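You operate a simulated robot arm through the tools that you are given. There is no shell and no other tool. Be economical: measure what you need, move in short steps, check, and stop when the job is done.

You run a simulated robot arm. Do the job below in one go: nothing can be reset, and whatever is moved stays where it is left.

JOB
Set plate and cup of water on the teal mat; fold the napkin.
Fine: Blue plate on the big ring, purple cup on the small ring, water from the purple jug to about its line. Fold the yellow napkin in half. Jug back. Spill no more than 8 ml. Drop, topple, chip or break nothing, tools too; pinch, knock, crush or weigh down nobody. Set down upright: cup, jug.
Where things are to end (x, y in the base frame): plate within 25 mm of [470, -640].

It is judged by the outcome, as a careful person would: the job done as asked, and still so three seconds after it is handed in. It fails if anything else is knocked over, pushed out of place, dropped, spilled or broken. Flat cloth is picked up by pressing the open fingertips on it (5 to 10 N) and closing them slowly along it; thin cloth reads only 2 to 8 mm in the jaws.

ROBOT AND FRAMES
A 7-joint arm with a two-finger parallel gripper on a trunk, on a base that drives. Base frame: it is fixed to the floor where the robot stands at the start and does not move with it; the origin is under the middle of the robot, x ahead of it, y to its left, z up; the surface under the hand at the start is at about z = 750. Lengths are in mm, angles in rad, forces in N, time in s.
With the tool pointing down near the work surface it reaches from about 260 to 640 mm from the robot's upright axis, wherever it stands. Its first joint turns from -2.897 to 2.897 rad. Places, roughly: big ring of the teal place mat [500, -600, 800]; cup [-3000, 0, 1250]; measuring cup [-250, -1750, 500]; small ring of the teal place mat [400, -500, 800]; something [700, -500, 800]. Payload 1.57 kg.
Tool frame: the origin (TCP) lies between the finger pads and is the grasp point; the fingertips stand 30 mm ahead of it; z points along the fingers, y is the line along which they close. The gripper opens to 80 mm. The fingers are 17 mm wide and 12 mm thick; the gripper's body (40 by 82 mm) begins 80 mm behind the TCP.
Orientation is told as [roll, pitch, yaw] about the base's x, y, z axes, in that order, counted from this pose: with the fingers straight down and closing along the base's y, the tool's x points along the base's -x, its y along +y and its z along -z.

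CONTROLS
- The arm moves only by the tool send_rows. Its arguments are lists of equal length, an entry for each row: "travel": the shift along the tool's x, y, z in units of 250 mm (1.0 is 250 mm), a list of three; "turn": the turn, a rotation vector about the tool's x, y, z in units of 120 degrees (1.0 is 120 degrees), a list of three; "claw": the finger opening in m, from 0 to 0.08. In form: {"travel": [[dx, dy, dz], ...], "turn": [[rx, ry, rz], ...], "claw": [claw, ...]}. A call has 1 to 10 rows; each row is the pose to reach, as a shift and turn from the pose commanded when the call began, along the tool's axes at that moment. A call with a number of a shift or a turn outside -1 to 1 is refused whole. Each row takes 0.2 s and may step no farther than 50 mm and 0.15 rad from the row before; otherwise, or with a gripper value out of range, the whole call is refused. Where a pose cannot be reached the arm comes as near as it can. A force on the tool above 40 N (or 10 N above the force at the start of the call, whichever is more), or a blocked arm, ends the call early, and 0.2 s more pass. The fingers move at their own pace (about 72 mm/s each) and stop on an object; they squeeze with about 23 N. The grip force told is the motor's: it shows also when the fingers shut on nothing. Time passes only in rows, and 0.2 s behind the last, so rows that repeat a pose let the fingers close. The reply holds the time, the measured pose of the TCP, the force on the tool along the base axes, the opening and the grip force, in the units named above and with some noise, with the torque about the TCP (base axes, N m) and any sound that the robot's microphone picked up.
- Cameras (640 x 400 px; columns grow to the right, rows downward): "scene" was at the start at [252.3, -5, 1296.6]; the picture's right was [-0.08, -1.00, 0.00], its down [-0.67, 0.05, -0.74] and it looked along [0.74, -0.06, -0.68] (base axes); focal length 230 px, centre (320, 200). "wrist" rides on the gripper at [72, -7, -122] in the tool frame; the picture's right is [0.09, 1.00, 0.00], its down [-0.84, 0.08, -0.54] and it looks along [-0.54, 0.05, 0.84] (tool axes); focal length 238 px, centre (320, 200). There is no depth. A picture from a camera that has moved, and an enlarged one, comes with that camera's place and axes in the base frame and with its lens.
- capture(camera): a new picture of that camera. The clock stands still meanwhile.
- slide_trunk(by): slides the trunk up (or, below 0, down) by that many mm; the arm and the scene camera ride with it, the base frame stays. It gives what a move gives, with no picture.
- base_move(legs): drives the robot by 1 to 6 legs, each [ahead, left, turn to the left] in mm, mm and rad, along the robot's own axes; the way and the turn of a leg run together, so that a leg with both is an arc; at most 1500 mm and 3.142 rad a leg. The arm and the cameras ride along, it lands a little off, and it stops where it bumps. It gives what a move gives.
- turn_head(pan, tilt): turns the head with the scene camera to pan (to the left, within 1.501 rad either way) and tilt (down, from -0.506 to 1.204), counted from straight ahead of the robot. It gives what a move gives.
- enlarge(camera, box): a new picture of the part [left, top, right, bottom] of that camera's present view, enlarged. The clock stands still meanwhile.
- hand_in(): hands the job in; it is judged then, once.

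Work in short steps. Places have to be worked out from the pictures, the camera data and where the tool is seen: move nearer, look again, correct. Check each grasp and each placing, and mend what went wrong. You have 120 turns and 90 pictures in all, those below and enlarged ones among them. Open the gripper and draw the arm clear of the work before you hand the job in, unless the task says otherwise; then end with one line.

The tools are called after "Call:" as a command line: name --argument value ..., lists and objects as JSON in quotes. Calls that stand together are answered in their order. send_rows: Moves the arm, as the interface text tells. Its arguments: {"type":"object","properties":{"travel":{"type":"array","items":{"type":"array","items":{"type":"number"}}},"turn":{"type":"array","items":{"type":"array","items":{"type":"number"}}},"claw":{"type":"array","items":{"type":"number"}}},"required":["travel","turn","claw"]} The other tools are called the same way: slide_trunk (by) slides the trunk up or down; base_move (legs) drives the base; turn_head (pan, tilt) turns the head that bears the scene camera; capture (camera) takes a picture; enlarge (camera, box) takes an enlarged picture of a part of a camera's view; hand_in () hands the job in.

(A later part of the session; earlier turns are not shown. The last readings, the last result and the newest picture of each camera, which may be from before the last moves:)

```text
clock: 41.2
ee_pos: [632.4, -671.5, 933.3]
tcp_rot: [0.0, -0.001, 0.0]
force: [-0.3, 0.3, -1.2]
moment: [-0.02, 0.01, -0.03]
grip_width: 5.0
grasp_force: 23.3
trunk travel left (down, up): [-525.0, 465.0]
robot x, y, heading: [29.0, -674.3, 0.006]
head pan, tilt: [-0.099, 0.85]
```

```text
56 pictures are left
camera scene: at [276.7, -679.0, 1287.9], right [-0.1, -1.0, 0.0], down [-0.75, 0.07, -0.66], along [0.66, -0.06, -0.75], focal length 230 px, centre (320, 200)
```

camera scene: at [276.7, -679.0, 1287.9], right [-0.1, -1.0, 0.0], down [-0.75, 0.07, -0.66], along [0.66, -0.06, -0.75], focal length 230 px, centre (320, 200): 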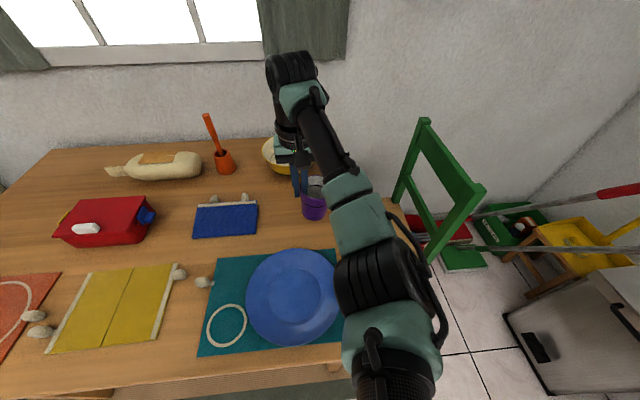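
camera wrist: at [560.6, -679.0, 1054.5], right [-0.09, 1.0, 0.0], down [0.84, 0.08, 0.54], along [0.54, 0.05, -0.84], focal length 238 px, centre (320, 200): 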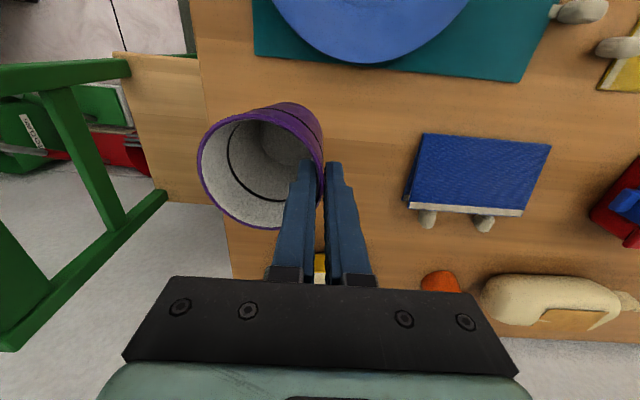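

The cup is held and upright. I'll carry it over to above the small ring at about [418,-497].

Call:
send_rows --travel '[[0.12, 0.12, 0], [0.24, 0.24, 0], [0.36, 0.36, 0], [0.48, 0.48, 0], [0.6, 0.6, 0], [0.72, 0.72, 0], [0.8, 0.8, 0], [0.852, 0.844, 0.06]]' --turn '[[0, 0, 0], [0, 0, 0], [0, 0, 0], [0, 0, 0], [0, 0, 0], [0, 0, 0], [0, 0, 0], [0, 0, 0]]' --claw '[0, 0, 0, 0, 0, 0, 0, 0]'

Call:
capture --camera "wrist"

Call:
capture --camera "scene"

```text
clock: 43.0
ee_pos: [418.5, -460.5, 916.0]
tcp_rot: [0.0, 0.0, -0.002]
force: [-1.2, -0.5, -0.1]
moment: [0.0, 0.03, -0.06]
grip_width: 4.5
grasp_force: 22.7
trunk travel left (down, up): [-525.0, 465.0]
robot x, y, heading: [31.8, -672.9, 0.003]
head pan, tilt: [-0.099, 0.85]
```

```text
55 pictures are left
camera wrist: at [347.4, -468.2, 1037.9], right [-0.09, 1.0, 0.0], down [0.84, 0.08, 0.54], along [0.54, 0.05, -0.84], focal length 238 px, centre (320, 200)
```

wrist: 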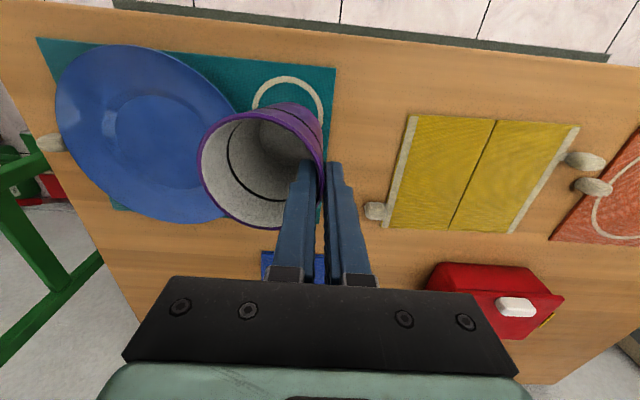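

```text
54 pictures are left
camera scene: at [276.9, -678.8, 1287.9], right [-0.1, -1.0, 0.0], down [-0.75, 0.07, -0.66], along [0.66, -0.06, -0.75], focal length 230 px, centre (320, 200)
```

scene: 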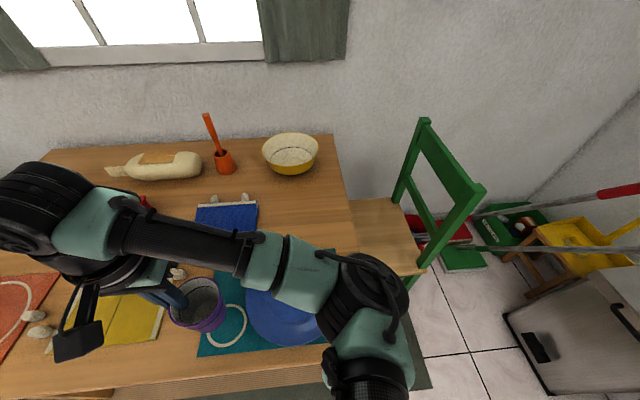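

The ring centre measures [416,-499]. I'll lower to just above the mat with a small correction.

Call:
send_rows --travel '[[0.004, -0.008, 0.07], [0.004, -0.008, 0.14], [0.004, -0.008, 0.2], [0.004, -0.008, 0.225]]' --turn '[[0, 0, 0], [0, 0, 0], [0, 0, 0], [0, 0, 0]]' --claw '[0, 0, 0, 0]'

Call:
capture --camera "wrist"

Call:
enlarge --camera "scene" --box '[130, 260, 290, 360]'

```text
clock: 44.0
ee_pos: [419.1, -461.1, 860.0]
tcp_rot: [0.002, -0.002, -0.001]
force: [0.0, -0.3, 0.2]
moment: [0.03, 0.02, 0.01]
grip_width: 4.8
grasp_force: 23.0
trunk travel left (down, up): [-525.0, 465.0]
robot x, y, heading: [30.9, -675.7, 0.001]
head pan, tilt: [-0.099, 0.85]
```

```text
53 pictures are left
camera wrist: at [347.9, -469.2, 982.3], right [-0.09, 1.0, 0.0], down [0.84, 0.08, 0.54], along [0.54, 0.05, -0.84], focal length 238 px, centre (320, 200)
```

wrist: 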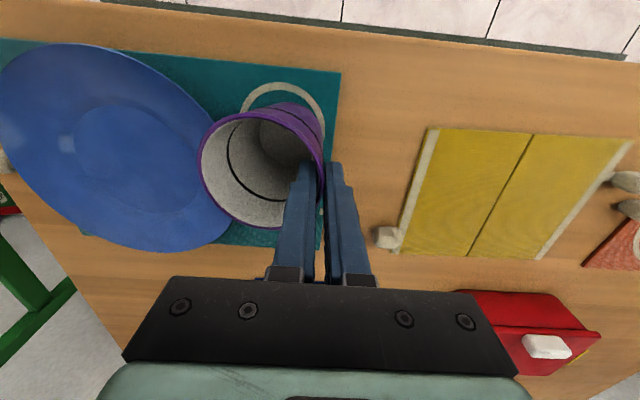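

```text
4.00 times, centred on (210, 310) of scene
camera zoom: at [276.9, -679.0, 1287.9], right [-0.1, -1.0, 0.0], down [-0.75, 0.07, -0.66], along [0.66, -0.06, -0.75], focal length 920 px, centre (760, -240)
```

zoom: 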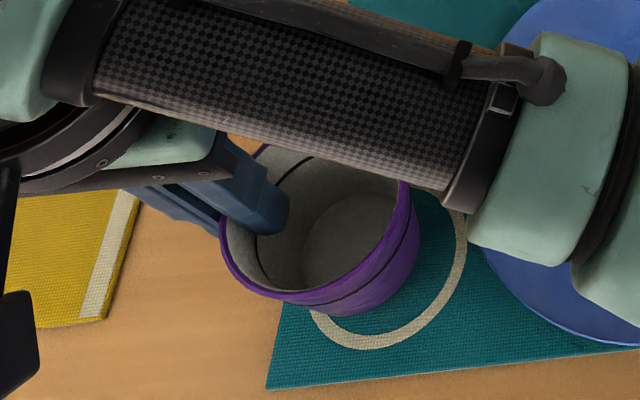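

Still no contact. I'll lower 2 mm at a time until the mat pushes back.

Call:
send_rows --travel '[[0, 0, 0.008], [0, 0, 0.016], [0, 0, 0.016]]' --turn '[[0, 0, 0], [0, 0, 0], [0, 0, 0]]' --claw '[0, 0, 0]'

Call:
send_rows --travel '[[0, 0, 0.008], [0, 0, 0.008]]' --turn '[[0, 0, 0], [0, 0, 0]]' --claw '[0, 0]'

Call:
send_rows --travel '[[0, 0, 0.008], [0, 0, 0.008]]' --turn '[[0, 0, 0], [0, 0, 0]]' --claw '[0, 0]'

```text
clock: 44.9
ee_pos: [418.6, -461.7, 857.9]
tcp_rot: [0.001, -0.002, -0.001]
force: [0.1, -0.7, -0.9]
moment: [0.01, 0.01, 0.0]
grip_width: 4.6
grasp_force: 23.2
trunk travel left (down, up): [-525.0, 465.0]
robot x, y, heading: [30.2, -675.3, 0.003]
head pan, tilt: [-0.099, 0.85]
```

```text
clock: 45.5
ee_pos: [419.5, -463.2, 855.5]
tcp_rot: [0.002, -0.001, 0.001]
force: [-0.3, 1.1, -0.8]
moment: [0.07, 0.02, -0.01]
grip_width: 4.5
grasp_force: 23.3
trunk travel left (down, up): [-525.0, 465.0]
robot x, y, heading: [29.1, -674.4, 0.002]
head pan, tilt: [-0.099, 0.85]
```

```text
clock: 46.0
ee_pos: [418.9, -461.9, 853.3]
tcp_rot: [0.002, -0.001, 0.0]
force: [0.1, 0.1, 0.0]
moment: [0.01, 0.0, 0.02]
grip_width: 4.5
grasp_force: 23.1
trunk travel left (down, up): [-525.0, 465.0]
robot x, y, heading: [29.9, -675.3, 0.009]
head pan, tilt: [-0.099, 0.85]
```

No contact yet, so I'll continue in small steps.

Call:
send_rows --travel '[[0, 0, 0.008], [0, 0, 0.012], [0, 0, 0.012]]' --turn '[[0, 0, 0], [0, 0, 0], [0, 0, 0]]' --claw '[0, 0, 0]'

Call:
send_rows --travel '[[0, 0, 0.008], [0, 0, 0.012], [0, 0, 0.012]]' --turn '[[0, 0, 0], [0, 0, 0], [0, 0, 0]]' --claw '[0, 0, 0]'

Call:
enlarge --camera "wrist" --box '[180, 60, 360, 240]'

```text
clock: 46.9
ee_pos: [419.3, -462.8, 852.0]
tcp_rot: [0.002, -0.001, -0.003]
force: [0.3, 0.5, -0.5]
moment: [0.01, -0.02, -0.01]
grip_width: 4.9
grasp_force: 23.4
trunk travel left (down, up): [-525.0, 465.0]
robot x, y, heading: [26.4, -673.1, 0.001]
head pan, tilt: [-0.099, 0.85]
```

```text
clock: 47.6
ee_pos: [418.0, -462.0, 848.3]
tcp_rot: [0.003, -0.001, -0.001]
force: [0.3, 2.5, 4.6]
moment: [-0.1, 0.05, -0.03]
grip_width: 4.5
grasp_force: 22.4
trunk travel left (down, up): [-525.0, 465.0]
robot x, y, heading: [32.0, -673.6, 0.004]
head pan, tilt: [-0.099, 0.85]
```

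```text
2.22 times, centred on (270, 150) of wrist
camera zoom: at [347.6, -469.4, 968.7], right [-0.09, 1.0, 0.0], down [0.84, 0.07, 0.54], along [0.54, 0.05, -0.84], focal length 530 px, centre (431, 311)
```

zoom: 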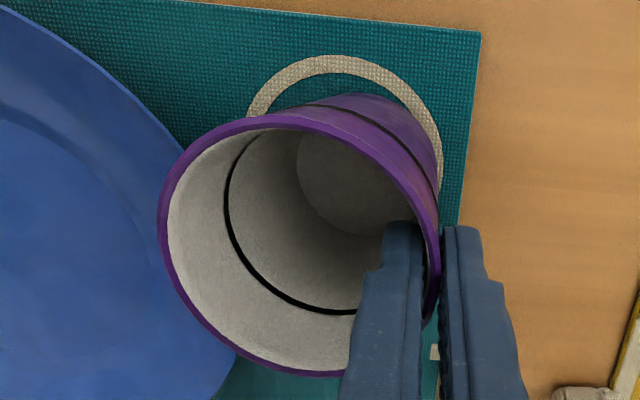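

Contact at z≈848 (4.6 N). I'll open gently so the cup settles on its base.

Call:
send_rows --travel '[[0, 0, 0], [0, 0, 0], [0, 0, 0], [0, 0, 0], [0, 0, 0]]' --turn '[[0, 0, 0], [0, 0, 0], [0, 0, 0], [0, 0, 0], [0, 0, 0]]' --claw '[0.006, 0.009, 0.014, 0.02, 0.03]'

Call:
enlarge --camera "wrist" --box '[180, 60, 360, 240]'

```text
clock: 48.9
ee_pos: [420.5, -462.8, 847.3]
tcp_rot: [0.001, -0.001, 0.0]
force: [-0.5, 0.0, 0.3]
moment: [0.0, -0.01, 0.01]
grip_width: 30.1
grasp_force: 0.1
trunk travel left (down, up): [-525.0, 465.0]
robot x, y, heading: [28.5, -670.6, 0.003]
head pan, tilt: [-0.099, 0.85]
```

```text
2.22 times, centred on (270, 150) of wrist
camera zoom: at [347.7, -469.5, 968.5], right [-0.09, 1.0, 0.0], down [0.84, 0.08, 0.54], along [0.54, 0.05, -0.84], focal length 530 px, centre (431, 311)
```

zoom: 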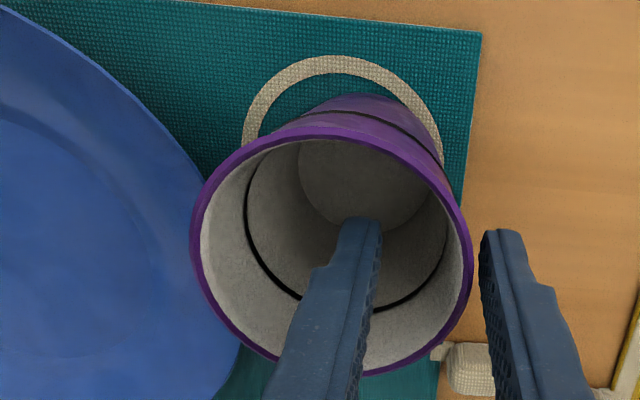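

The cup is upright but about 12 mm off the ring's centre [419,-499]. I'll re-grip with the tool tilted to match the wall's taper, lift a little and shift it.

Call:
send_rows --travel '[[0.012, 0.016, 0], [0.028, 0.034, 0.01], [0.028, 0.034, 0.024], [0.028, 0.034, 0.024]]' --turn '[[0.016, 0, 0], [0.032, 0, 0], [0.048, 0, 0], [0.048, 0, 0]]' --claw '[0.03, 0.03, 0.03, 0.03]'

Call:
send_rows --travel '[[0, 0, 0], [0, 0, 0], [0, 0, 0], [0, 0, 0], [0, 0, 0]]' --turn '[[0, 0, 0], [0, 0, 0], [0, 0, 0], [0, 0, 0], [0, 0, 0]]' --claw '[0.02, 0.013, 0.008, 0.0, 0.0]'

Call:
enlarge --camera "wrist" --box '[180, 60, 360, 240]'

```text
clock: 49.9
ee_pos: [411.2, -454.5, 841.1]
tcp_rot: [-0.1, -0.001, 0.0]
force: [0.1, 0.8, -0.2]
moment: [0.0, 0.03, -0.05]
grip_width: 29.9
grasp_force: 0.1
trunk travel left (down, up): [-525.0, 465.0]
robot x, y, heading: [28.0, -672.5, 0.003]
head pan, tilt: [-0.099, 0.85]
```

```text
clock: 51.0
ee_pos: [412.2, -454.2, 840.6]
tcp_rot: [-0.098, -0.001, 0.001]
force: [-0.8, -0.4, 2.3]
moment: [-0.04, 0.08, 0.0]
grip_width: 1.8
grasp_force: 23.0
trunk travel left (down, up): [-525.0, 465.0]
robot x, y, heading: [29.8, -673.2, 0.002]
head pan, tilt: [-0.099, 0.85]
```

```text
2.22 times, centred on (270, 150) of wrist
camera zoom: at [340.6, -448.8, 962.3], right [-0.09, 0.99, -0.1], down [0.84, 0.13, 0.53], along [0.54, -0.03, -0.84], focal length 530 px, centre (431, 311)
```

zoom: 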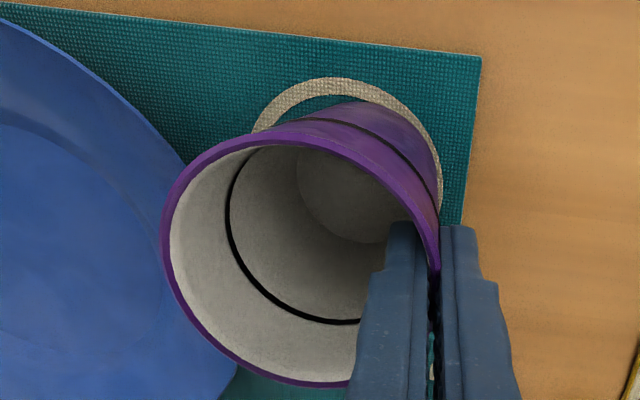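

Now a snug 1.8 mm wall grip. I'll lift 7 mm, shift by (+7,-9) and lower.

Call:
send_rows --travel '[[0, -0.003, -0.028], [0, -0.003, -0.028], [-0.014, -0.02, -0.026], [-0.028, -0.039, -0.024], [-0.028, -0.039, -0.024], [-0.028, -0.038, -0.01], [-0.028, -0.036, 0.0016], [-0.028, -0.036, 0.0016]]' --turn '[[0, 0, 0], [0, 0, 0], [0, 0, 0], [0, 0, 0], [0, 0, 0], [0, 0, 0], [0, 0, 0], [0, 0, 0]]' --claw '[0, 0, 0, 0, 0, 0, 0, 0]'

Call:
enlarge --camera "wrist" --box '[180, 60, 360, 240]'

```text
clock: 52.9
ee_pos: [419.8, -461.4, 842.2]
tcp_rot: [-0.097, 0.001, -0.002]
force: [0.8, -0.2, -0.4]
moment: [0.04, -0.01, 0.04]
grip_width: 2.0
grasp_force: 23.1
trunk travel left (down, up): [-525.0, 465.0]
robot x, y, heading: [31.0, -674.4, 0.004]
head pan, tilt: [-0.099, 0.85]
```

```text
2.22 times, centred on (270, 150) of wrist
camera zoom: at [347.6, -457.3, 962.5], right [-0.09, 0.99, -0.1], down [0.84, 0.13, 0.53], along [0.54, -0.03, -0.84], focal length 530 px, centre (431, 311)
```

zoom: 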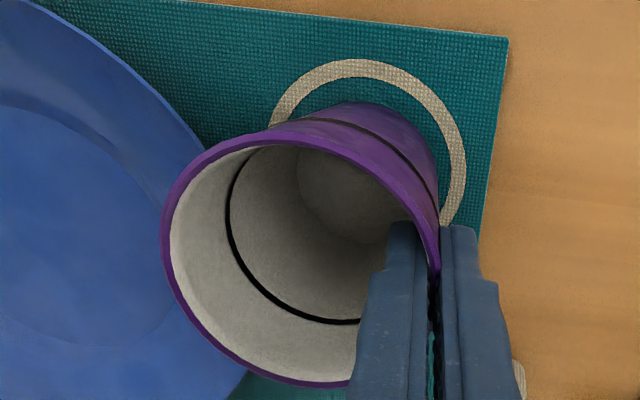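

The cup is well inside the ring. I'll lower 2 mm to contact, release and rise.

Call:
send_rows --travel '[[0, 0, 0.006], [0, 0, 0.008], [0, 0, 0.008], [0, 0, 0.008], [0, 0, 0.008], [0, 0, 0.008]]' --turn '[[0, 0, 0], [0, 0, 0], [0, 0, 0], [0, 0, 0], [0, 0, 0], [0, 0, 0]]' --claw '[0, 0, 0.006, 0.012, 0.02, 0.03]'

Call:
send_rows --travel '[[0, 0, -0.06], [0, 0, -0.15], [0, 0, -0.3], [0, 0, -0.45], [0, 0, -0.6]]' --turn '[[0, 0, 0], [0, 0, 0], [-0.015, 0, 0], [-0.03, 0, 0], [-0.048, 0, 0]]' --claw '[0.03, 0.03, 0.03, 0.04, 0.05]'

Call:
capture --camera "wrist"

```text
clock: 54.2
ee_pos: [419.0, -464.3, 839.4]
tcp_rot: [-0.098, 0.0, 0.001]
force: [-0.4, 0.1, -0.3]
moment: [0.03, 0.0, -0.03]
grip_width: 30.1
grasp_force: 0.0
trunk travel left (down, up): [-525.0, 465.0]
robot x, y, heading: [24.8, -671.5, 0.005]
head pan, tilt: [-0.099, 0.85]
```

```text
clock: 55.5
ee_pos: [420.0, -448.2, 989.0]
tcp_rot: [0.0, -0.001, -0.001]
force: [0.3, 0.5, -0.2]
moment: [-0.02, -0.02, 0.03]
grip_width: 50.1
grasp_force: 0.1
trunk travel left (down, up): [-525.0, 465.0]
robot x, y, heading: [30.1, -675.4, 0.006]
head pan, tilt: [-0.099, 0.85]
```

```text
47 pictures are left
camera wrist: at [349.7, -454.6, 1109.7], right [-0.09, 1.0, 0.0], down [0.84, 0.08, 0.54], along [0.54, 0.05, -0.84], focal length 238 px, centre (320, 200)
```

wrist: 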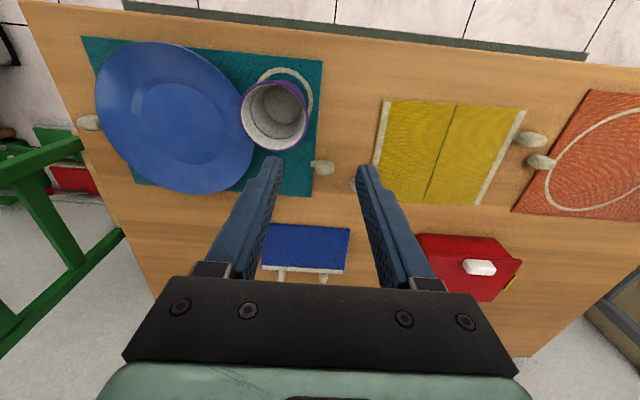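

The cup is upright, centred at about [417,-498]. Next is the jug: I'll drive left so both jug and cup are within reach, and look at the jug.

Call:
base_move --legs '[[-30, 0, 0], [0, 590, 0]]'

Call:
turn_head --pan 0.2 --tilt 0.85

Call:
capture --camera "scene"

Call:
capture --camera "wrist"

```text
clock: 59.2
ee_pos: [385.1, 139.9, 987.6]
tcp_rot: [0.002, 0.0, 0.007]
force: [-0.6, 0.1, 0.0]
moment: [0.03, 0.04, 0.0]
grip_width: 50.0
grasp_force: 0.0
trunk travel left (down, up): [-525.0, 465.0]
robot x, y, heading: [-4.3, -92.4, 0.012]
head pan, tilt: [-0.099, 0.85]
```

```text
clock: 60.0
ee_pos: [385.5, 139.6, 988.4]
tcp_rot: [0.001, 0.0, 0.008]
force: [-0.1, -0.6, -0.5]
moment: [-0.03, -0.01, 0.01]
grip_width: 50.2
grasp_force: 0.0
trunk travel left (down, up): [-525.0, 465.0]
robot x, y, heading: [-6.4, -87.8, 0.013]
head pan, tilt: [0.201, 0.85]
```

```text
46 pictures are left
camera scene: at [241.1, -70.2, 1287.9], right [0.21, -0.98, 0.0], down [-0.73, -0.16, -0.66], along [0.65, 0.14, -0.75], focal length 230 px, centre (320, 200)
```

scene: 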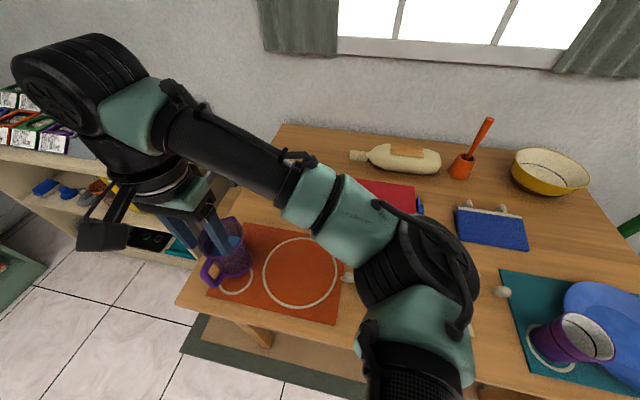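

```text
45 pictures are left
camera wrist: at [313.9, 131.5, 1109.3], right [-0.1, 1.0, 0.0], down [0.84, 0.08, 0.54], along [0.54, 0.06, -0.84], focal length 238 px, centre (320, 200)
```

wrist: 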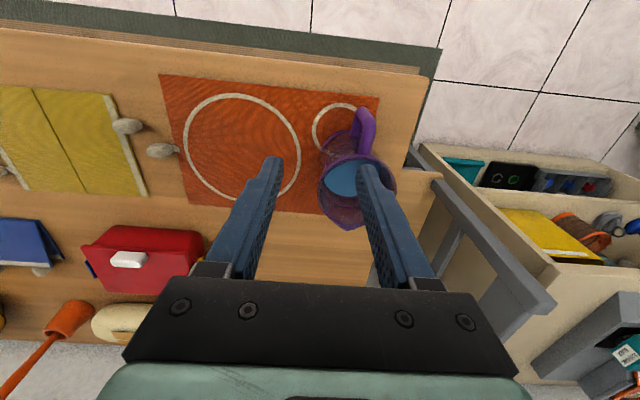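

The handle points toward me (-x), with the spout opposite. I'll enlarge both views for measurement.

Call:
enlarge --camera "wrist" --box '[290, 90, 420, 240]'

Call:
enlarge --camera "scene" --box '[180, 200, 300, 310]'

```text
2.67 times, centred on (355, 165) of wrist
camera zoom: at [313.9, 131.5, 1109.3], right [-0.1, 1.0, 0.0], down [0.84, 0.08, 0.54], along [0.54, 0.06, -0.84], focal length 636 px, centre (227, 293)
```

zoom: 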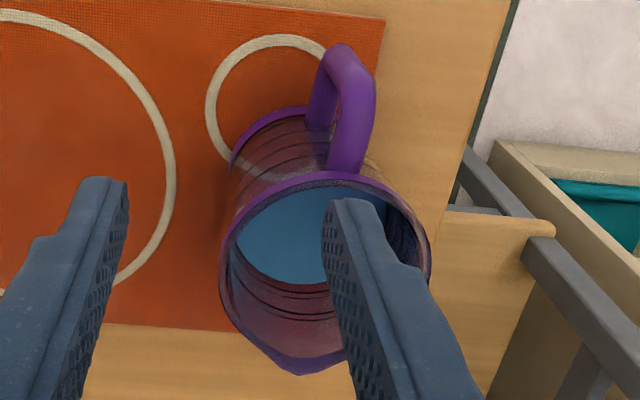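

```text
3.64 times, centred on (240, 255) of scene
camera zoom: at [241.1, -70.2, 1287.9], right [0.21, -0.98, 0.0], down [-0.73, -0.16, -0.66], along [0.65, 0.14, -0.75], focal length 836 px, centre (611, 0)
```

zoom: 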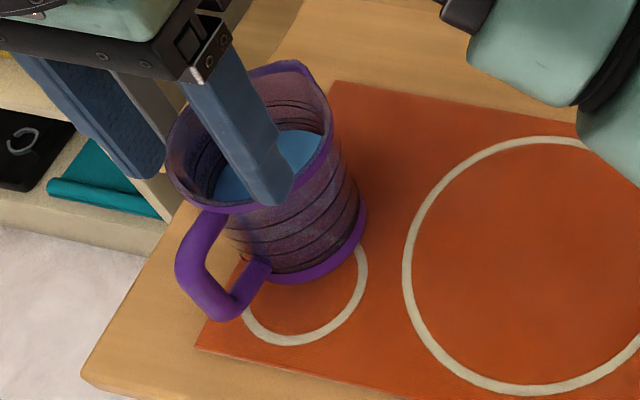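

Jug centre is about [448,188], rim z≈875, spout toward +x at [503,187], handle bar near [378,192]. Gripping from above, pouring means pitching the tool forward by +1 rad or so. I'll dry-test that range in free air first.

Call:
send_rows --travel '[[0, 0, -0.05], [0, 0, -0.1], [0, 0, -0.15], [0, 0, -0.2], [0, 0, -0.2], [0, 0, -0.2], [0, 0, -0.2], [0, 0, -0.2]]' --turn '[[0, 0.07, 0], [0, 0.14, 0], [0, 0.21, 0], [0, 0.28, 0], [0, 0.35, 0], [0, 0.42, 0], [0, 0.49, 0], [0, 0.55, 0]]' --claw '[0.05, 0.05, 0.05, 0.05, 0.05, 0.05, 0.05, 0.05]'

```text
clock: 61.8
ee_pos: [384.6, 138.5, 1038.4]
tcp_rot: [0.01, 0.971, 0.014]
force: [-0.4, -0.3, 0.2]
moment: [0.01, 0.0, -0.05]
grip_width: 50.2
grasp_force: 0.1
out of reach, approached as far as the arm can: row 7, 8
trunk travel left (down, up): [-525.0, 465.0]
robot x, y, heading: [-9.6, -90.4, 0.016]
head pan, tilt: [0.201, 0.85]
```

Pitch tops out at 0.97 at this trunk height. So I'll grip with the tool at pitch -0.25 and raise the trunk for pouring. Now back to -0.25, aligned above the handle.

Call:
send_rows --travel '[[0, 0.02, 0], [0, 0.05, 0], [0, 0.08, 0], [0, 0.11, 0], [0, 0.14, 0], [0, 0.17, 0], [0, 0.2, 0], [0, 0.214, 0], [0, 0.214, 0]]' --turn '[[0, -0.065, 0], [0, -0.13, 0], [0, -0.195, 0], [0, -0.26, 0], [0, -0.325, 0], [0, -0.39, 0], [0, -0.455, 0], [0, -0.52, 0], [0, -0.583, 0]]' --claw '[0.05, 0.05, 0.05, 0.05, 0.05, 0.05, 0.05, 0.05, 0.05]'

Call:
capture --camera "wrist"

```text
clock: 63.8
ee_pos: [386.6, 192.3, 1039.9]
tcp_rot: [0.006, -0.252, 0.004]
force: [0.5, -0.4, -0.6]
moment: [0.01, 0.01, -0.01]
grip_width: 50.0
grasp_force: 0.0
trunk travel left (down, up): [-525.0, 465.0]
robot x, y, heading: [-5.3, -88.1, 0.01]
head pan, tilt: [0.201, 0.85]
```

```text
42 pictures are left
camera wrist: at [285.7, 184.7, 1137.9], right [-0.09, 1.0, -0.02], down [0.67, 0.08, 0.73], along [0.73, 0.06, -0.68], focal length 238 px, centre (320, 200)
```

wrist: 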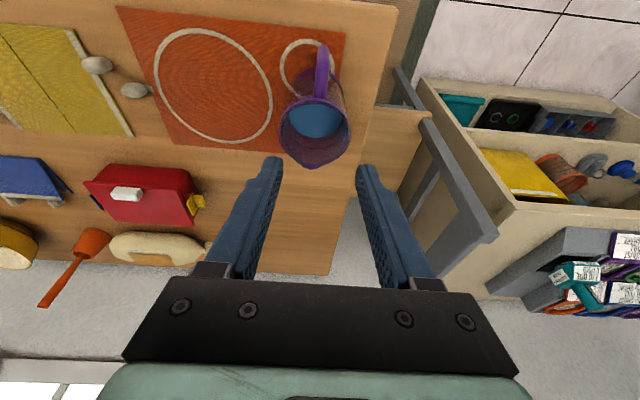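

The handle lies at y≈190.5, bar x≈374. I'll descend to just above it.

Call:
send_rows --travel '[[0.046, -0.002, 0.133], [0.092, -0.004, 0.266], [0.137, -0.006, 0.4], [0.183, -0.006, 0.531]]' --turn '[[0, 0, 0], [0, 0, 0], [0, 0, 0], [0, 0, 0]]' --claw '[0.05, 0.05, 0.05, 0.05]'

Call:
capture --camera "wrist"

Call:
enlarge --camera "scene" --box '[140, 190, 300, 310]'

```text
clock: 64.8
ee_pos: [372.2, 190.5, 898.0]
tcp_rot: [0.005, -0.248, 0.003]
force: [0.7, 0.8, 0.3]
moment: [-0.01, 0.0, -0.01]
grip_width: 50.2
grasp_force: 0.1
trunk travel left (down, up): [-525.0, 465.0]
robot x, y, heading: [-3.8, -90.3, 0.013]
head pan, tilt: [0.201, 0.85]
```

```text
41 pictures are left
camera wrist: at [273.3, 183.3, 997.0], right [-0.09, 1.0, -0.02], down [0.68, 0.08, 0.73], along [0.73, 0.06, -0.68], focal length 238 px, centre (320, 200)
```

wrist: 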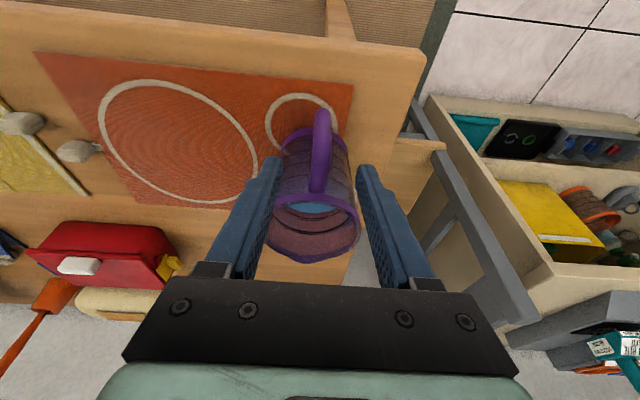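

```text
3.33 times, centred on (220, 250) of scene
camera zoom: at [241.1, -70.0, 1287.9], right [0.21, -0.98, 0.0], down [-0.73, -0.16, -0.66], along [0.65, 0.14, -0.75], focal length 767 px, centre (653, 33)
```

zoom: 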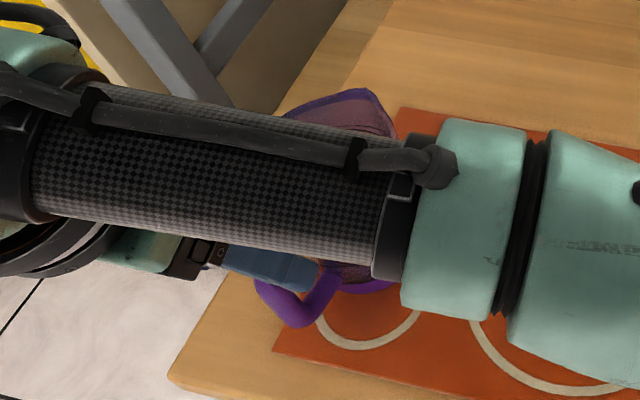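

The handle is central between the fingers, bar centre x≈377. I'll descend to straddle it.

Call:
send_rows --travel '[[0.011, 0, 0.062], [0.022, 0, 0.125], [0.032, 0, 0.187], [0.043, 0, 0.249]]' --turn '[[0, 0, 0], [0, 0, 0], [0, 0, 0], [0, 0, 0]]' --claw '[0.05, 0.05, 0.05, 0.05]'

Call:
capture --camera "wrist"

```text
clock: 65.8
ee_pos: [379.0, 191.2, 835.3]
tcp_rot: [0.004, -0.25, 0.003]
force: [0.1, -0.5, -0.2]
moment: [0.02, 0.0, 0.01]
grip_width: 50.2
grasp_force: 0.0
trunk travel left (down, up): [-525.0, 465.0]
robot x, y, heading: [-8.9, -89.9, 0.014]
head pan, tilt: [0.201, 0.85]
```

```text
39 pictures are left
camera wrist: at [278.6, 184.1, 935.4], right [-0.09, 1.0, -0.02], down [0.68, 0.08, 0.73], along [0.73, 0.06, -0.68], focal length 238 px, centre (320, 200)
```

wrist: 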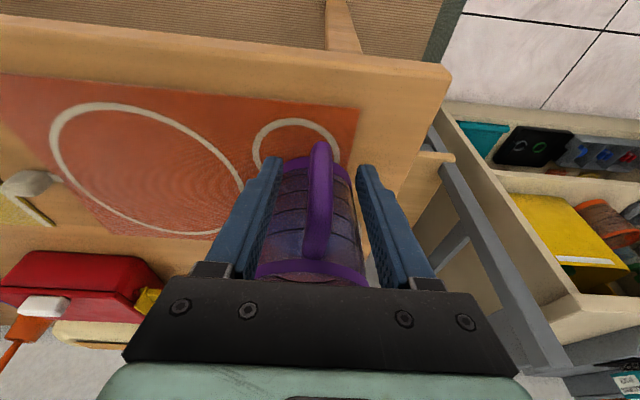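

The handle is centred between the fingers. I'll close slowly.

Call:
send_rows --travel '[[0, 0, 0], [0, 0, 0], [0, 0, 0], [0, 0, 0], [0, 0, 0]]' --turn '[[0, 0, 0], [0, 0, 0], [0, 0, 0], [0, 0, 0], [0, 0, 0]]' --claw '[0.035, 0.025, 0.018, 0.0, 0.0]'

Call:
send_rows --travel '[[0.001, 0, -0.008], [0.004, 0, -0.016], [0.006, 0, -0.024], [0.006, 0, -0.024]]' --turn '[[0, 0, 0], [0, 0, 0], [0, 0, 0], [0, 0, 0]]' --claw '[0, 0, 0, 0]'

Call:
capture --camera "wrist"

```text
clock: 67.0
ee_pos: [376.4, 192.3, 835.3]
tcp_rot: [0.005, -0.249, 0.004]
force: [-0.4, -0.5, 0.1]
moment: [-0.09, 0.01, -0.02]
grip_width: 16.6
grasp_force: 23.2
trunk travel left (down, up): [-525.0, 465.0]
robot x, y, heading: [-5.9, -88.2, 0.012]
head pan, tilt: [0.201, 0.85]
```

```text
clock: 68.0
ee_pos: [375.0, 191.8, 840.2]
tcp_rot: [0.002, -0.246, 0.004]
force: [0.3, 0.5, -3.8]
moment: [0.0, 0.25, -0.03]
grip_width: 16.6
grasp_force: 23.0
trunk travel left (down, up): [-525.0, 465.0]
robot x, y, heading: [-2.9, -87.6, 0.012]
head pan, tilt: [0.201, 0.85]
```

```text
38 pictures are left
camera wrist: at [276.0, 184.4, 940.9], right [-0.09, 1.0, -0.02], down [0.68, 0.08, 0.73], along [0.73, 0.06, -0.68], focal length 238 px, centre (320, 200)
```

wrist: 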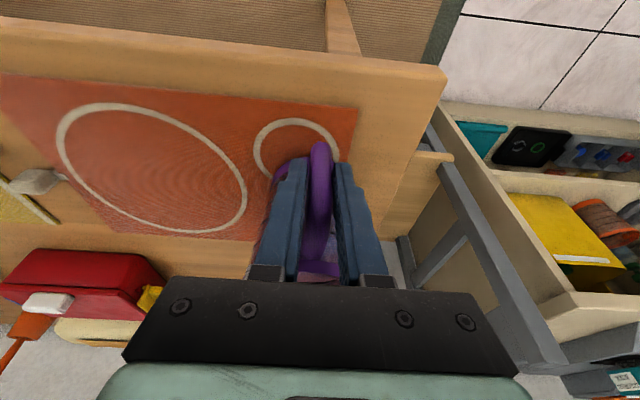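

Gripped at 16.6 mm and partly bearing weight. I'll lift another 20 mm slowly.

Call:
send_rows --travel '[[-0.004, 0, -0.0155], [-0.008, 0, -0.031], [-0.012, 0, -0.0465], [-0.016, 0, -0.062], [-0.02, 0, -0.0775], [-0.02, 0, -0.0775]]' --turn '[[0, 0, 0], [0, 0, 0], [0, 0, 0], [0, 0, 0], [0, 0, 0], [0, 0, 0]]' --claw '[0, 0, 0, 0, 0, 0]'

Call:
capture --camera "wrist"

Call:
turn_head --pan 0.5 --tilt 0.85

Call:
capture --camera "scene"

```text
clock: 69.4
ee_pos: [374.9, 192.3, 860.7]
tcp_rot: [0.006, -0.25, 0.004]
force: [-0.6, 0.1, -3.5]
moment: [0.0, 0.2, 0.03]
grip_width: 16.7
grasp_force: 23.5
trunk travel left (down, up): [-525.0, 465.0]
robot x, y, heading: [-6.6, -93.2, 0.012]
head pan, tilt: [0.201, 0.85]
```

```text
37 pictures are left
camera wrist: at [276.2, 184.5, 960.3], right [-0.09, 1.0, -0.02], down [0.68, 0.08, 0.73], along [0.73, 0.06, -0.68], focal length 238 px, centre (320, 200)
```

wrist: 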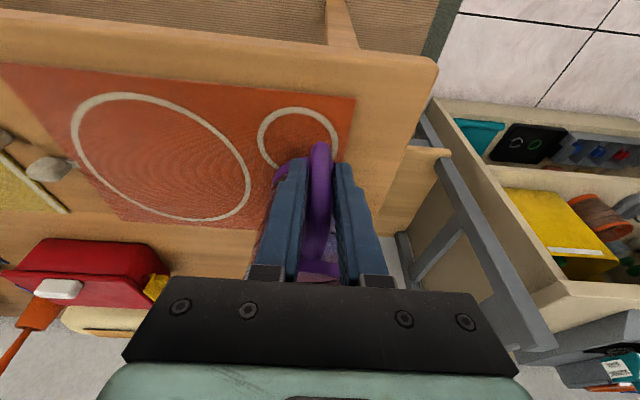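

```text
clock: 70.2
ee_pos: [374.9, 192.3, 859.6]
tcp_rot: [0.005, -0.249, 0.004]
force: [0.4, 0.2, -4.0]
moment: [0.01, 0.21, -0.02]
grip_width: 16.8
grasp_force: 23.0
trunk travel left (down, up): [-525.0, 465.0]
robot x, y, heading: [-2.9, -86.3, 0.012]
head pan, tilt: [0.499, 0.85]
```

```text
36 pictures are left
camera scene: at [233.1, -48.3, 1287.8], right [0.49, -0.87, 0.0], down [-0.66, -0.37, -0.66], along [0.58, 0.32, -0.75], focal length 230 px, centre (320, 200)
```

scene: 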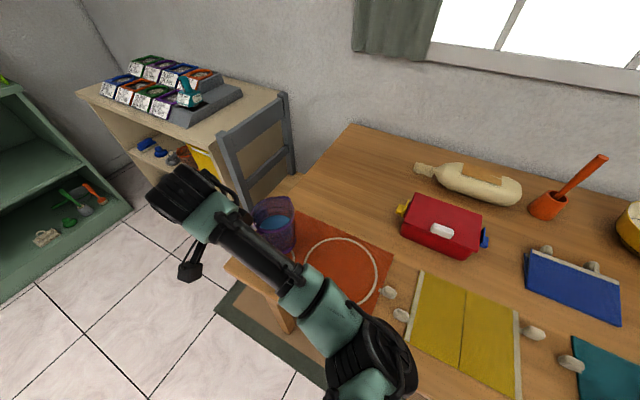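

The jug is lifted and steady (about 3.8 N). I'll raise it with the trunk, then drive right and slightly back so the pour is straight ahead.

Call:
slide_trunk --by 150

Call:
base_move --legs '[[-80, 0, 0], [0, -200, 0], [0, -200, 0]]'

Call:
capture --camera "wrist"

```text
clock: 72.0
ee_pos: [375.9, 191.9, 1010.7]
tcp_rot: [0.004, -0.249, 0.005]
force: [0.1, -0.1, -2.8]
moment: [0.0, 0.2, -0.03]
grip_width: 16.5
grasp_force: 23.3
trunk travel left (down, up): [-675.0, 315.0]
robot x, y, heading: [-5.1, -91.2, 0.008]
head pan, tilt: [0.499, 0.85]
```

```text
clock: 75.4
ee_pos: [297.1, -202.1, 1010.8]
tcp_rot: [0.006, -0.25, 0.01]
force: [0.3, -0.3, -3.3]
moment: [0.0, 0.21, -0.02]
grip_width: 16.7
grasp_force: 23.1
trunk travel left (down, up): [-675.0, 315.0]
robot x, y, heading: [-80.4, -482.0, 0.019]
head pan, tilt: [0.499, 0.85]
```

```text
35 pictures are left
camera wrist: at [198.6, -208.8, 1110.3], right [-0.1, 0.99, -0.02], down [0.68, 0.08, 0.73], along [0.73, 0.06, -0.68], focal length 238 px, centre (320, 200)
```

wrist: 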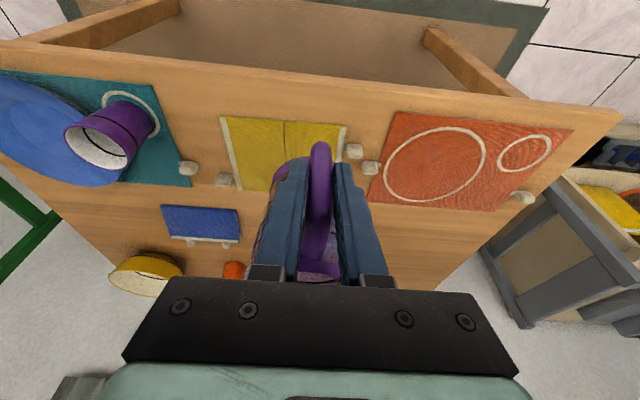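

Now I'll slide the jug over toward the cup at a gentle pace, still high.

Call:
send_rows --travel '[[0, -0.06, 0], [0, -0.16, 0], [0, -0.3, 0], [0, -0.45, 0], [0, -0.6, 0], [0, -0.75, 0], [0, -0.9, 0]]' --turn '[[0, 0, 0], [0, 0, 0], [0, 0, 0], [0, 0, 0], [0, 0, 0], [0, 0, 0], [0, 0, 0]]' --claw '[0, 0, 0, 0, 0, 0, 0]'

Call:
send_rows --travel '[[0.02, -0.12, 0], [0.04, -0.2, 0], [0.048, -0.268, 0], [0.048, -0.268, 0]]' --turn '[[0, 0, 0], [0, 0, 0], [0, 0, 0], [0, 0, 0]]' --claw '[0, 0, 0, 0]'

Call:
turn_head --pan -0.15 --tilt 0.95

Call:
capture --camera "scene"

Call:
capture --camera "wrist"

```text
clock: 77.0
ee_pos: [298.4, -425.4, 1010.4]
tcp_rot: [0.004, -0.25, 0.011]
force: [0.2, -0.3, -3.5]
moment: [0.03, 0.2, -0.03]
grip_width: 16.8
grasp_force: 23.1
trunk travel left (down, up): [-675.0, 315.0]
robot x, y, heading: [-84.8, -485.1, 0.02]
head pan, tilt: [0.499, 0.85]
```

```text
clock: 78.0
ee_pos: [288.5, -493.1, 1007.9]
tcp_rot: [0.004, -0.25, 0.01]
force: [0.0, 0.7, -4.6]
moment: [-0.01, 0.18, 0.02]
grip_width: 16.9
grasp_force: 23.3
trunk travel left (down, up): [-675.0, 315.0]
robot x, y, heading: [-75.6, -483.2, 0.019]
head pan, tilt: [0.499, 0.85]
```

```text
clock: 79.0
ee_pos: [288.1, -493.3, 1007.2]
tcp_rot: [0.006, -0.25, 0.011]
force: [0.0, -0.6, -2.5]
moment: [0.02, 0.22, -0.04]
grip_width: 16.9
grasp_force: 22.3
trunk travel left (down, up): [-675.0, 315.0]
robot x, y, heading: [-80.2, -486.7, 0.025]
head pan, tilt: [-0.15, 0.949]
```

```text
34 pictures are left
camera scene: at [161.0, -489.8, 1430.3], right [-0.13, -0.99, 0.0], down [-0.81, 0.11, -0.58], along [0.58, -0.08, -0.81], focal length 230 px, centre (320, 200)
```

scene: 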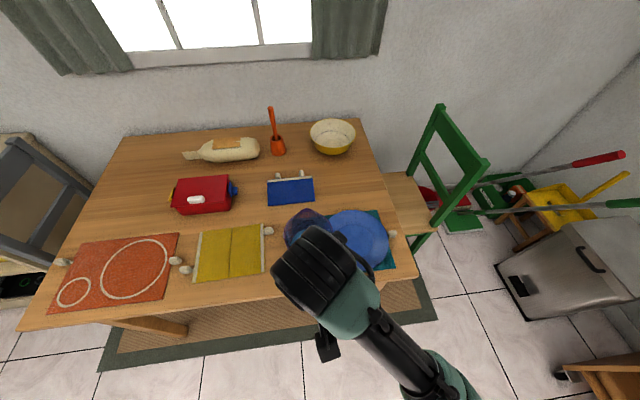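

```text
33 pictures are left
camera wrist: at [189.2, -501.5, 1107.3], right [-0.1, 0.99, -0.02], down [0.68, 0.08, 0.73], along [0.73, 0.06, -0.68], focal length 238 px, centre (320, 200)
```

wrist: 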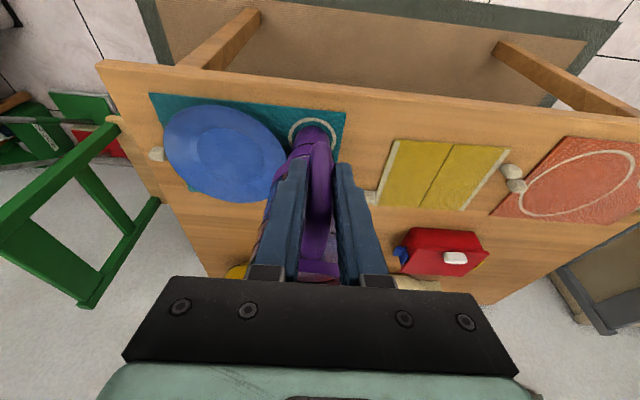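

The hand hides the cup from the scene camera. I'll shift the base left and bring the jug back by arm so the camera looks at the cup from the side.

Call:
base_move --legs '[[0, 240, 0]]'

Call:
send_rows --travel '[[0, -0.06, 0], [0, -0.16, 0], [0, -0.3, 0], [0, -0.45, 0], [0, -0.6, 0], [0, -0.75, 0], [0, -0.88, 0], [0, -0.95, 0], [0, -0.97, 0]]' --turn '[[0, 0, 0], [0, 0, 0], [0, 0, 0], [0, 0, 0], [0, 0, 0.001], [0, 0, 0.002], [0, 0, 0.003], [0, 0, 0.004], [0, 0, 0.004]]' --claw '[0, 0, 0, 0, 0, 0, 0, 0, 0]'

Call:
turn_head --pan -0.7 --tilt 0.9

Call:
capture --camera "scene"

```text
clock: 80.8
ee_pos: [284.0, -252.9, 1007.0]
tcp_rot: [0.003, -0.247, 0.009]
force: [1.1, -0.2, -4.6]
moment: [-0.02, 0.22, -0.01]
grip_width: 16.7
grasp_force: 23.1
trunk travel left (down, up): [-675.0, 315.0]
robot x, y, heading: [-86.9, -243.0, 0.02]
head pan, tilt: [-0.15, 0.949]
```

```text
clock: 82.8
ee_pos: [284.8, -495.6, 1006.8]
tcp_rot: [0.007, -0.246, 0.001]
force: [-0.5, -0.1, -2.7]
moment: [0.0, 0.2, 0.02]
grip_width: 16.7
grasp_force: 22.4
trunk travel left (down, up): [-675.0, 315.0]
robot x, y, heading: [-83.4, -243.7, 0.022]
head pan, tilt: [-0.15, 0.949]
```

```text
clock: 83.8
ee_pos: [285.0, -495.0, 1006.8]
tcp_rot: [0.008, -0.245, 0.0]
force: [0.2, 0.2, -2.6]
moment: [0.04, 0.22, 0.0]
grip_width: 16.8
grasp_force: 22.7
trunk travel left (down, up): [-675.0, 315.0]
robot x, y, heading: [-84.4, -242.4, 0.014]
head pan, tilt: [-0.7, 0.901]
```

```text
32 pictures are left
camera scene: at [143.4, -288.0, 1433.9], right [-0.63, -0.78, 0.0], down [-0.61, 0.49, -0.62], along [0.48, -0.39, -0.78], focal length 230 px, centre (320, 200)
```

scene: 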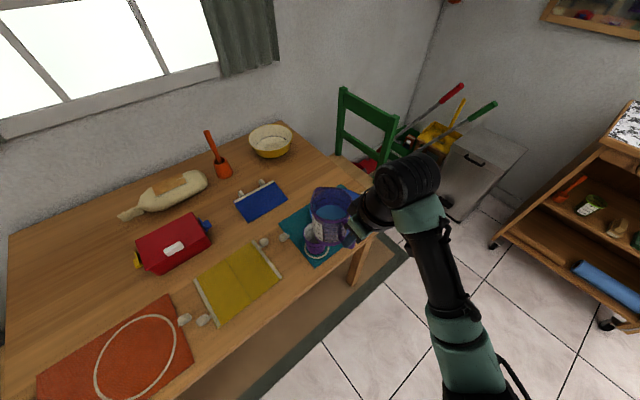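

Excellent: now both jug and cup are visible. I'll enlarge to measure the spout's place.

Call:
enlarge --camera "scene" --box '[270, 170, 390, 280]'

```text
3.64 times, centred on (330, 225) of scene
camera zoom: at [143.4, -288.0, 1433.9], right [-0.63, -0.78, 0.0], down [-0.61, 0.49, -0.62], along [0.48, -0.39, -0.78], focal length 836 px, centre (284, 109)
```

zoom: 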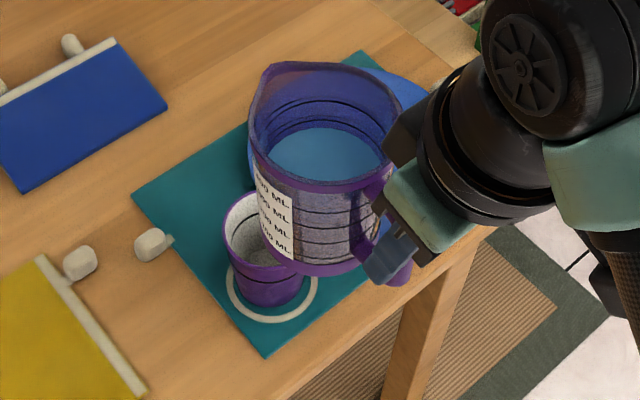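

Water appears near the 300 ml mark, so 30° should be safe. I'll tilt 30° up high while backing x to 270, then lower.

Call:
send_rows --travel '[[0.012, 0, -0.003], [0.024, 0, -0.006], [0.036, 0, -0.009], [0.047, 0, -0.012], [0.058, 0, -0.0146], [0.058, 0, -0.0146]]' --turn '[[0, 0.04, 0], [0, 0.085, 0], [0, 0.13, 0], [0, 0.175, 0], [0, 0.22, 0], [0, 0.25, 0]]' --claw '[0, 0, 0, 0, 0, 0]'

Call:
enlarge --camera "scene" --box '[270, 170, 390, 280]'

```text
clock: 85.2
ee_pos: [271.6, -495.3, 1006.2]
tcp_rot: [0.007, 0.276, 0.002]
force: [0.0, 0.8, -3.8]
moment: [0.03, 0.18, -0.01]
grip_width: 16.6
grasp_force: 23.1
trunk travel left (down, up): [-675.0, 315.0]
robot x, y, heading: [-84.0, -244.5, 0.021]
head pan, tilt: [-0.7, 0.901]
```

```text
3.64 times, centred on (330, 225) of scene
camera zoom: at [143.5, -288.1, 1433.9], right [-0.63, -0.78, 0.0], down [-0.61, 0.49, -0.62], along [0.48, -0.39, -0.78], focal length 836 px, centre (284, 109)
```

zoom: 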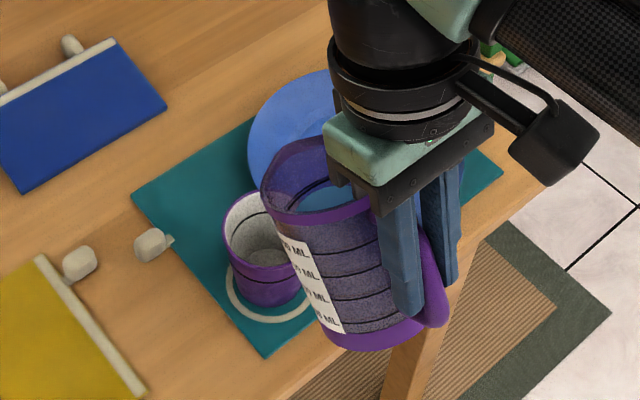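

The tilt is holding with no spill. Lower 98 mm so the spout comes about 40 mm above the cup rim, just short of the cup's centre.

Call:
send_rows --travel '[[-0.02, 0, 0.07], [-0.047, 0, 0.166], [-0.075, 0, 0.264], [-0.095, 0, 0.335], [-0.107, 0, 0.377]]' --turn '[[0, 0, 0], [0, 0, 0], [0, 0, 0], [0, 0, 0], [0, 0, 0]]' --claw '[0, 0, 0, 0, 0]'

Call:
enlarge --camera "scene" --box '[270, 190, 370, 280]'

Call:
capture --camera "wrist"

```text
clock: 86.4
ee_pos: [270.6, -495.9, 907.3]
tcp_rot: [0.008, 0.274, 0.003]
force: [0.5, 0.0, -3.2]
moment: [0.03, 0.13, -0.01]
grip_width: 16.7
grasp_force: 22.6
trunk travel left (down, up): [-675.0, 315.0]
robot x, y, heading: [-82.5, -247.4, 0.018]
head pan, tilt: [-0.7, 0.901]
```

```text
4.44 times, centred on (320, 235) of scene
camera zoom: at [143.3, -288.1, 1433.9], right [-0.63, -0.78, 0.0], down [-0.61, 0.49, -0.62], along [0.48, -0.39, -0.78], focal length 1022 px, centre (320, 44)
```

zoom: 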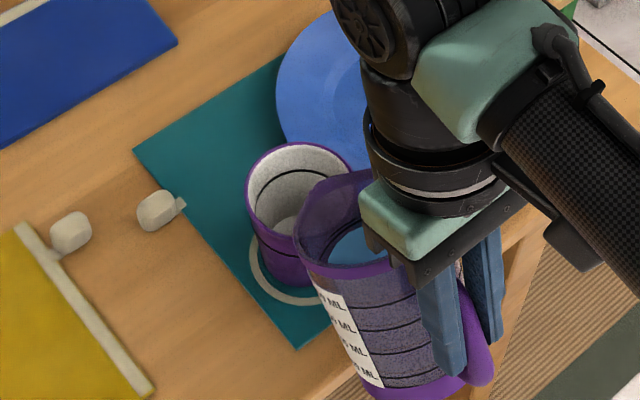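

```text
28 pictures are left
camera wrist: at [235.5, -502.6, 1043.0], right [-0.09, 1.0, 0.03], down [0.95, 0.08, 0.29], along [0.29, 0.06, -0.96], focal length 238 px, centre (320, 200)
```

wrist: 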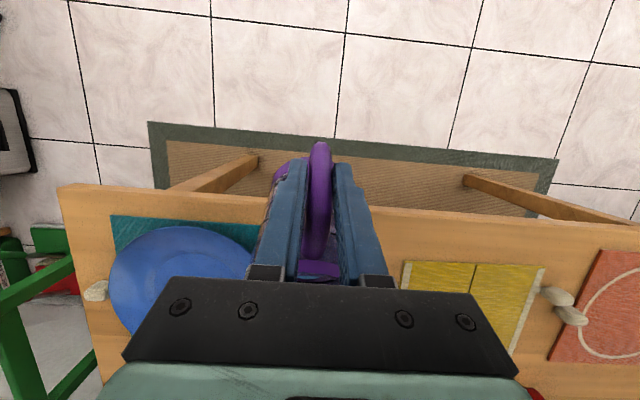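

The spout sits just inside the cup's opening. I'll now tilt to about 40°, pivoting about the spout, and watch.

Call:
send_rows --travel '[[0, 0.006, -0.024], [0, 0.012, -0.047], [0.0003, 0.012, -0.071], [0.0006, 0.012, -0.0932]]' --turn '[[0, 0.021, 0], [0, 0.042, 0], [0, 0.0625, 0], [0, 0.0833, 0]]' --claw '[0, 0, 0, 0]'

Call:
enlarge --camera "scene" --box '[270, 190, 370, 280]'

```text
clock: 87.4
ee_pos: [277.3, -492.0, 928.9]
tcp_rot: [0.008, 0.45, 0.006]
force: [-0.6, -1.3, -3.5]
moment: [0.01, 0.09, 0.0]
grip_width: 16.6
grasp_force: 23.3
trunk travel left (down, up): [-675.0, 315.0]
robot x, y, heading: [-82.7, -243.4, 0.018]
head pan, tilt: [-0.7, 0.901]
```

```text
4.44 times, centred on (320, 235) of scene
camera zoom: at [143.4, -288.1, 1433.9], right [-0.63, -0.78, 0.0], down [-0.61, 0.49, -0.62], along [0.48, -0.39, -0.78], focal length 1022 px, centre (320, 44)
```

zoom: 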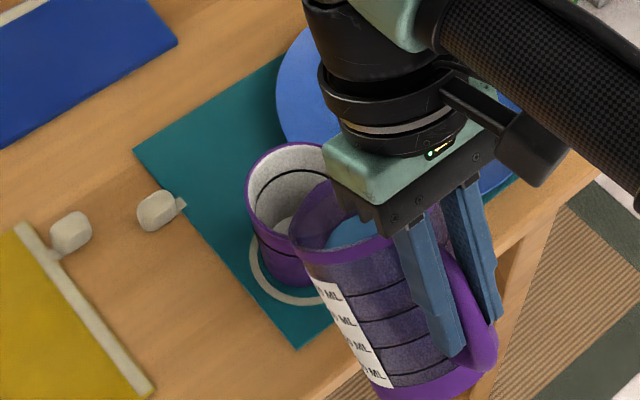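

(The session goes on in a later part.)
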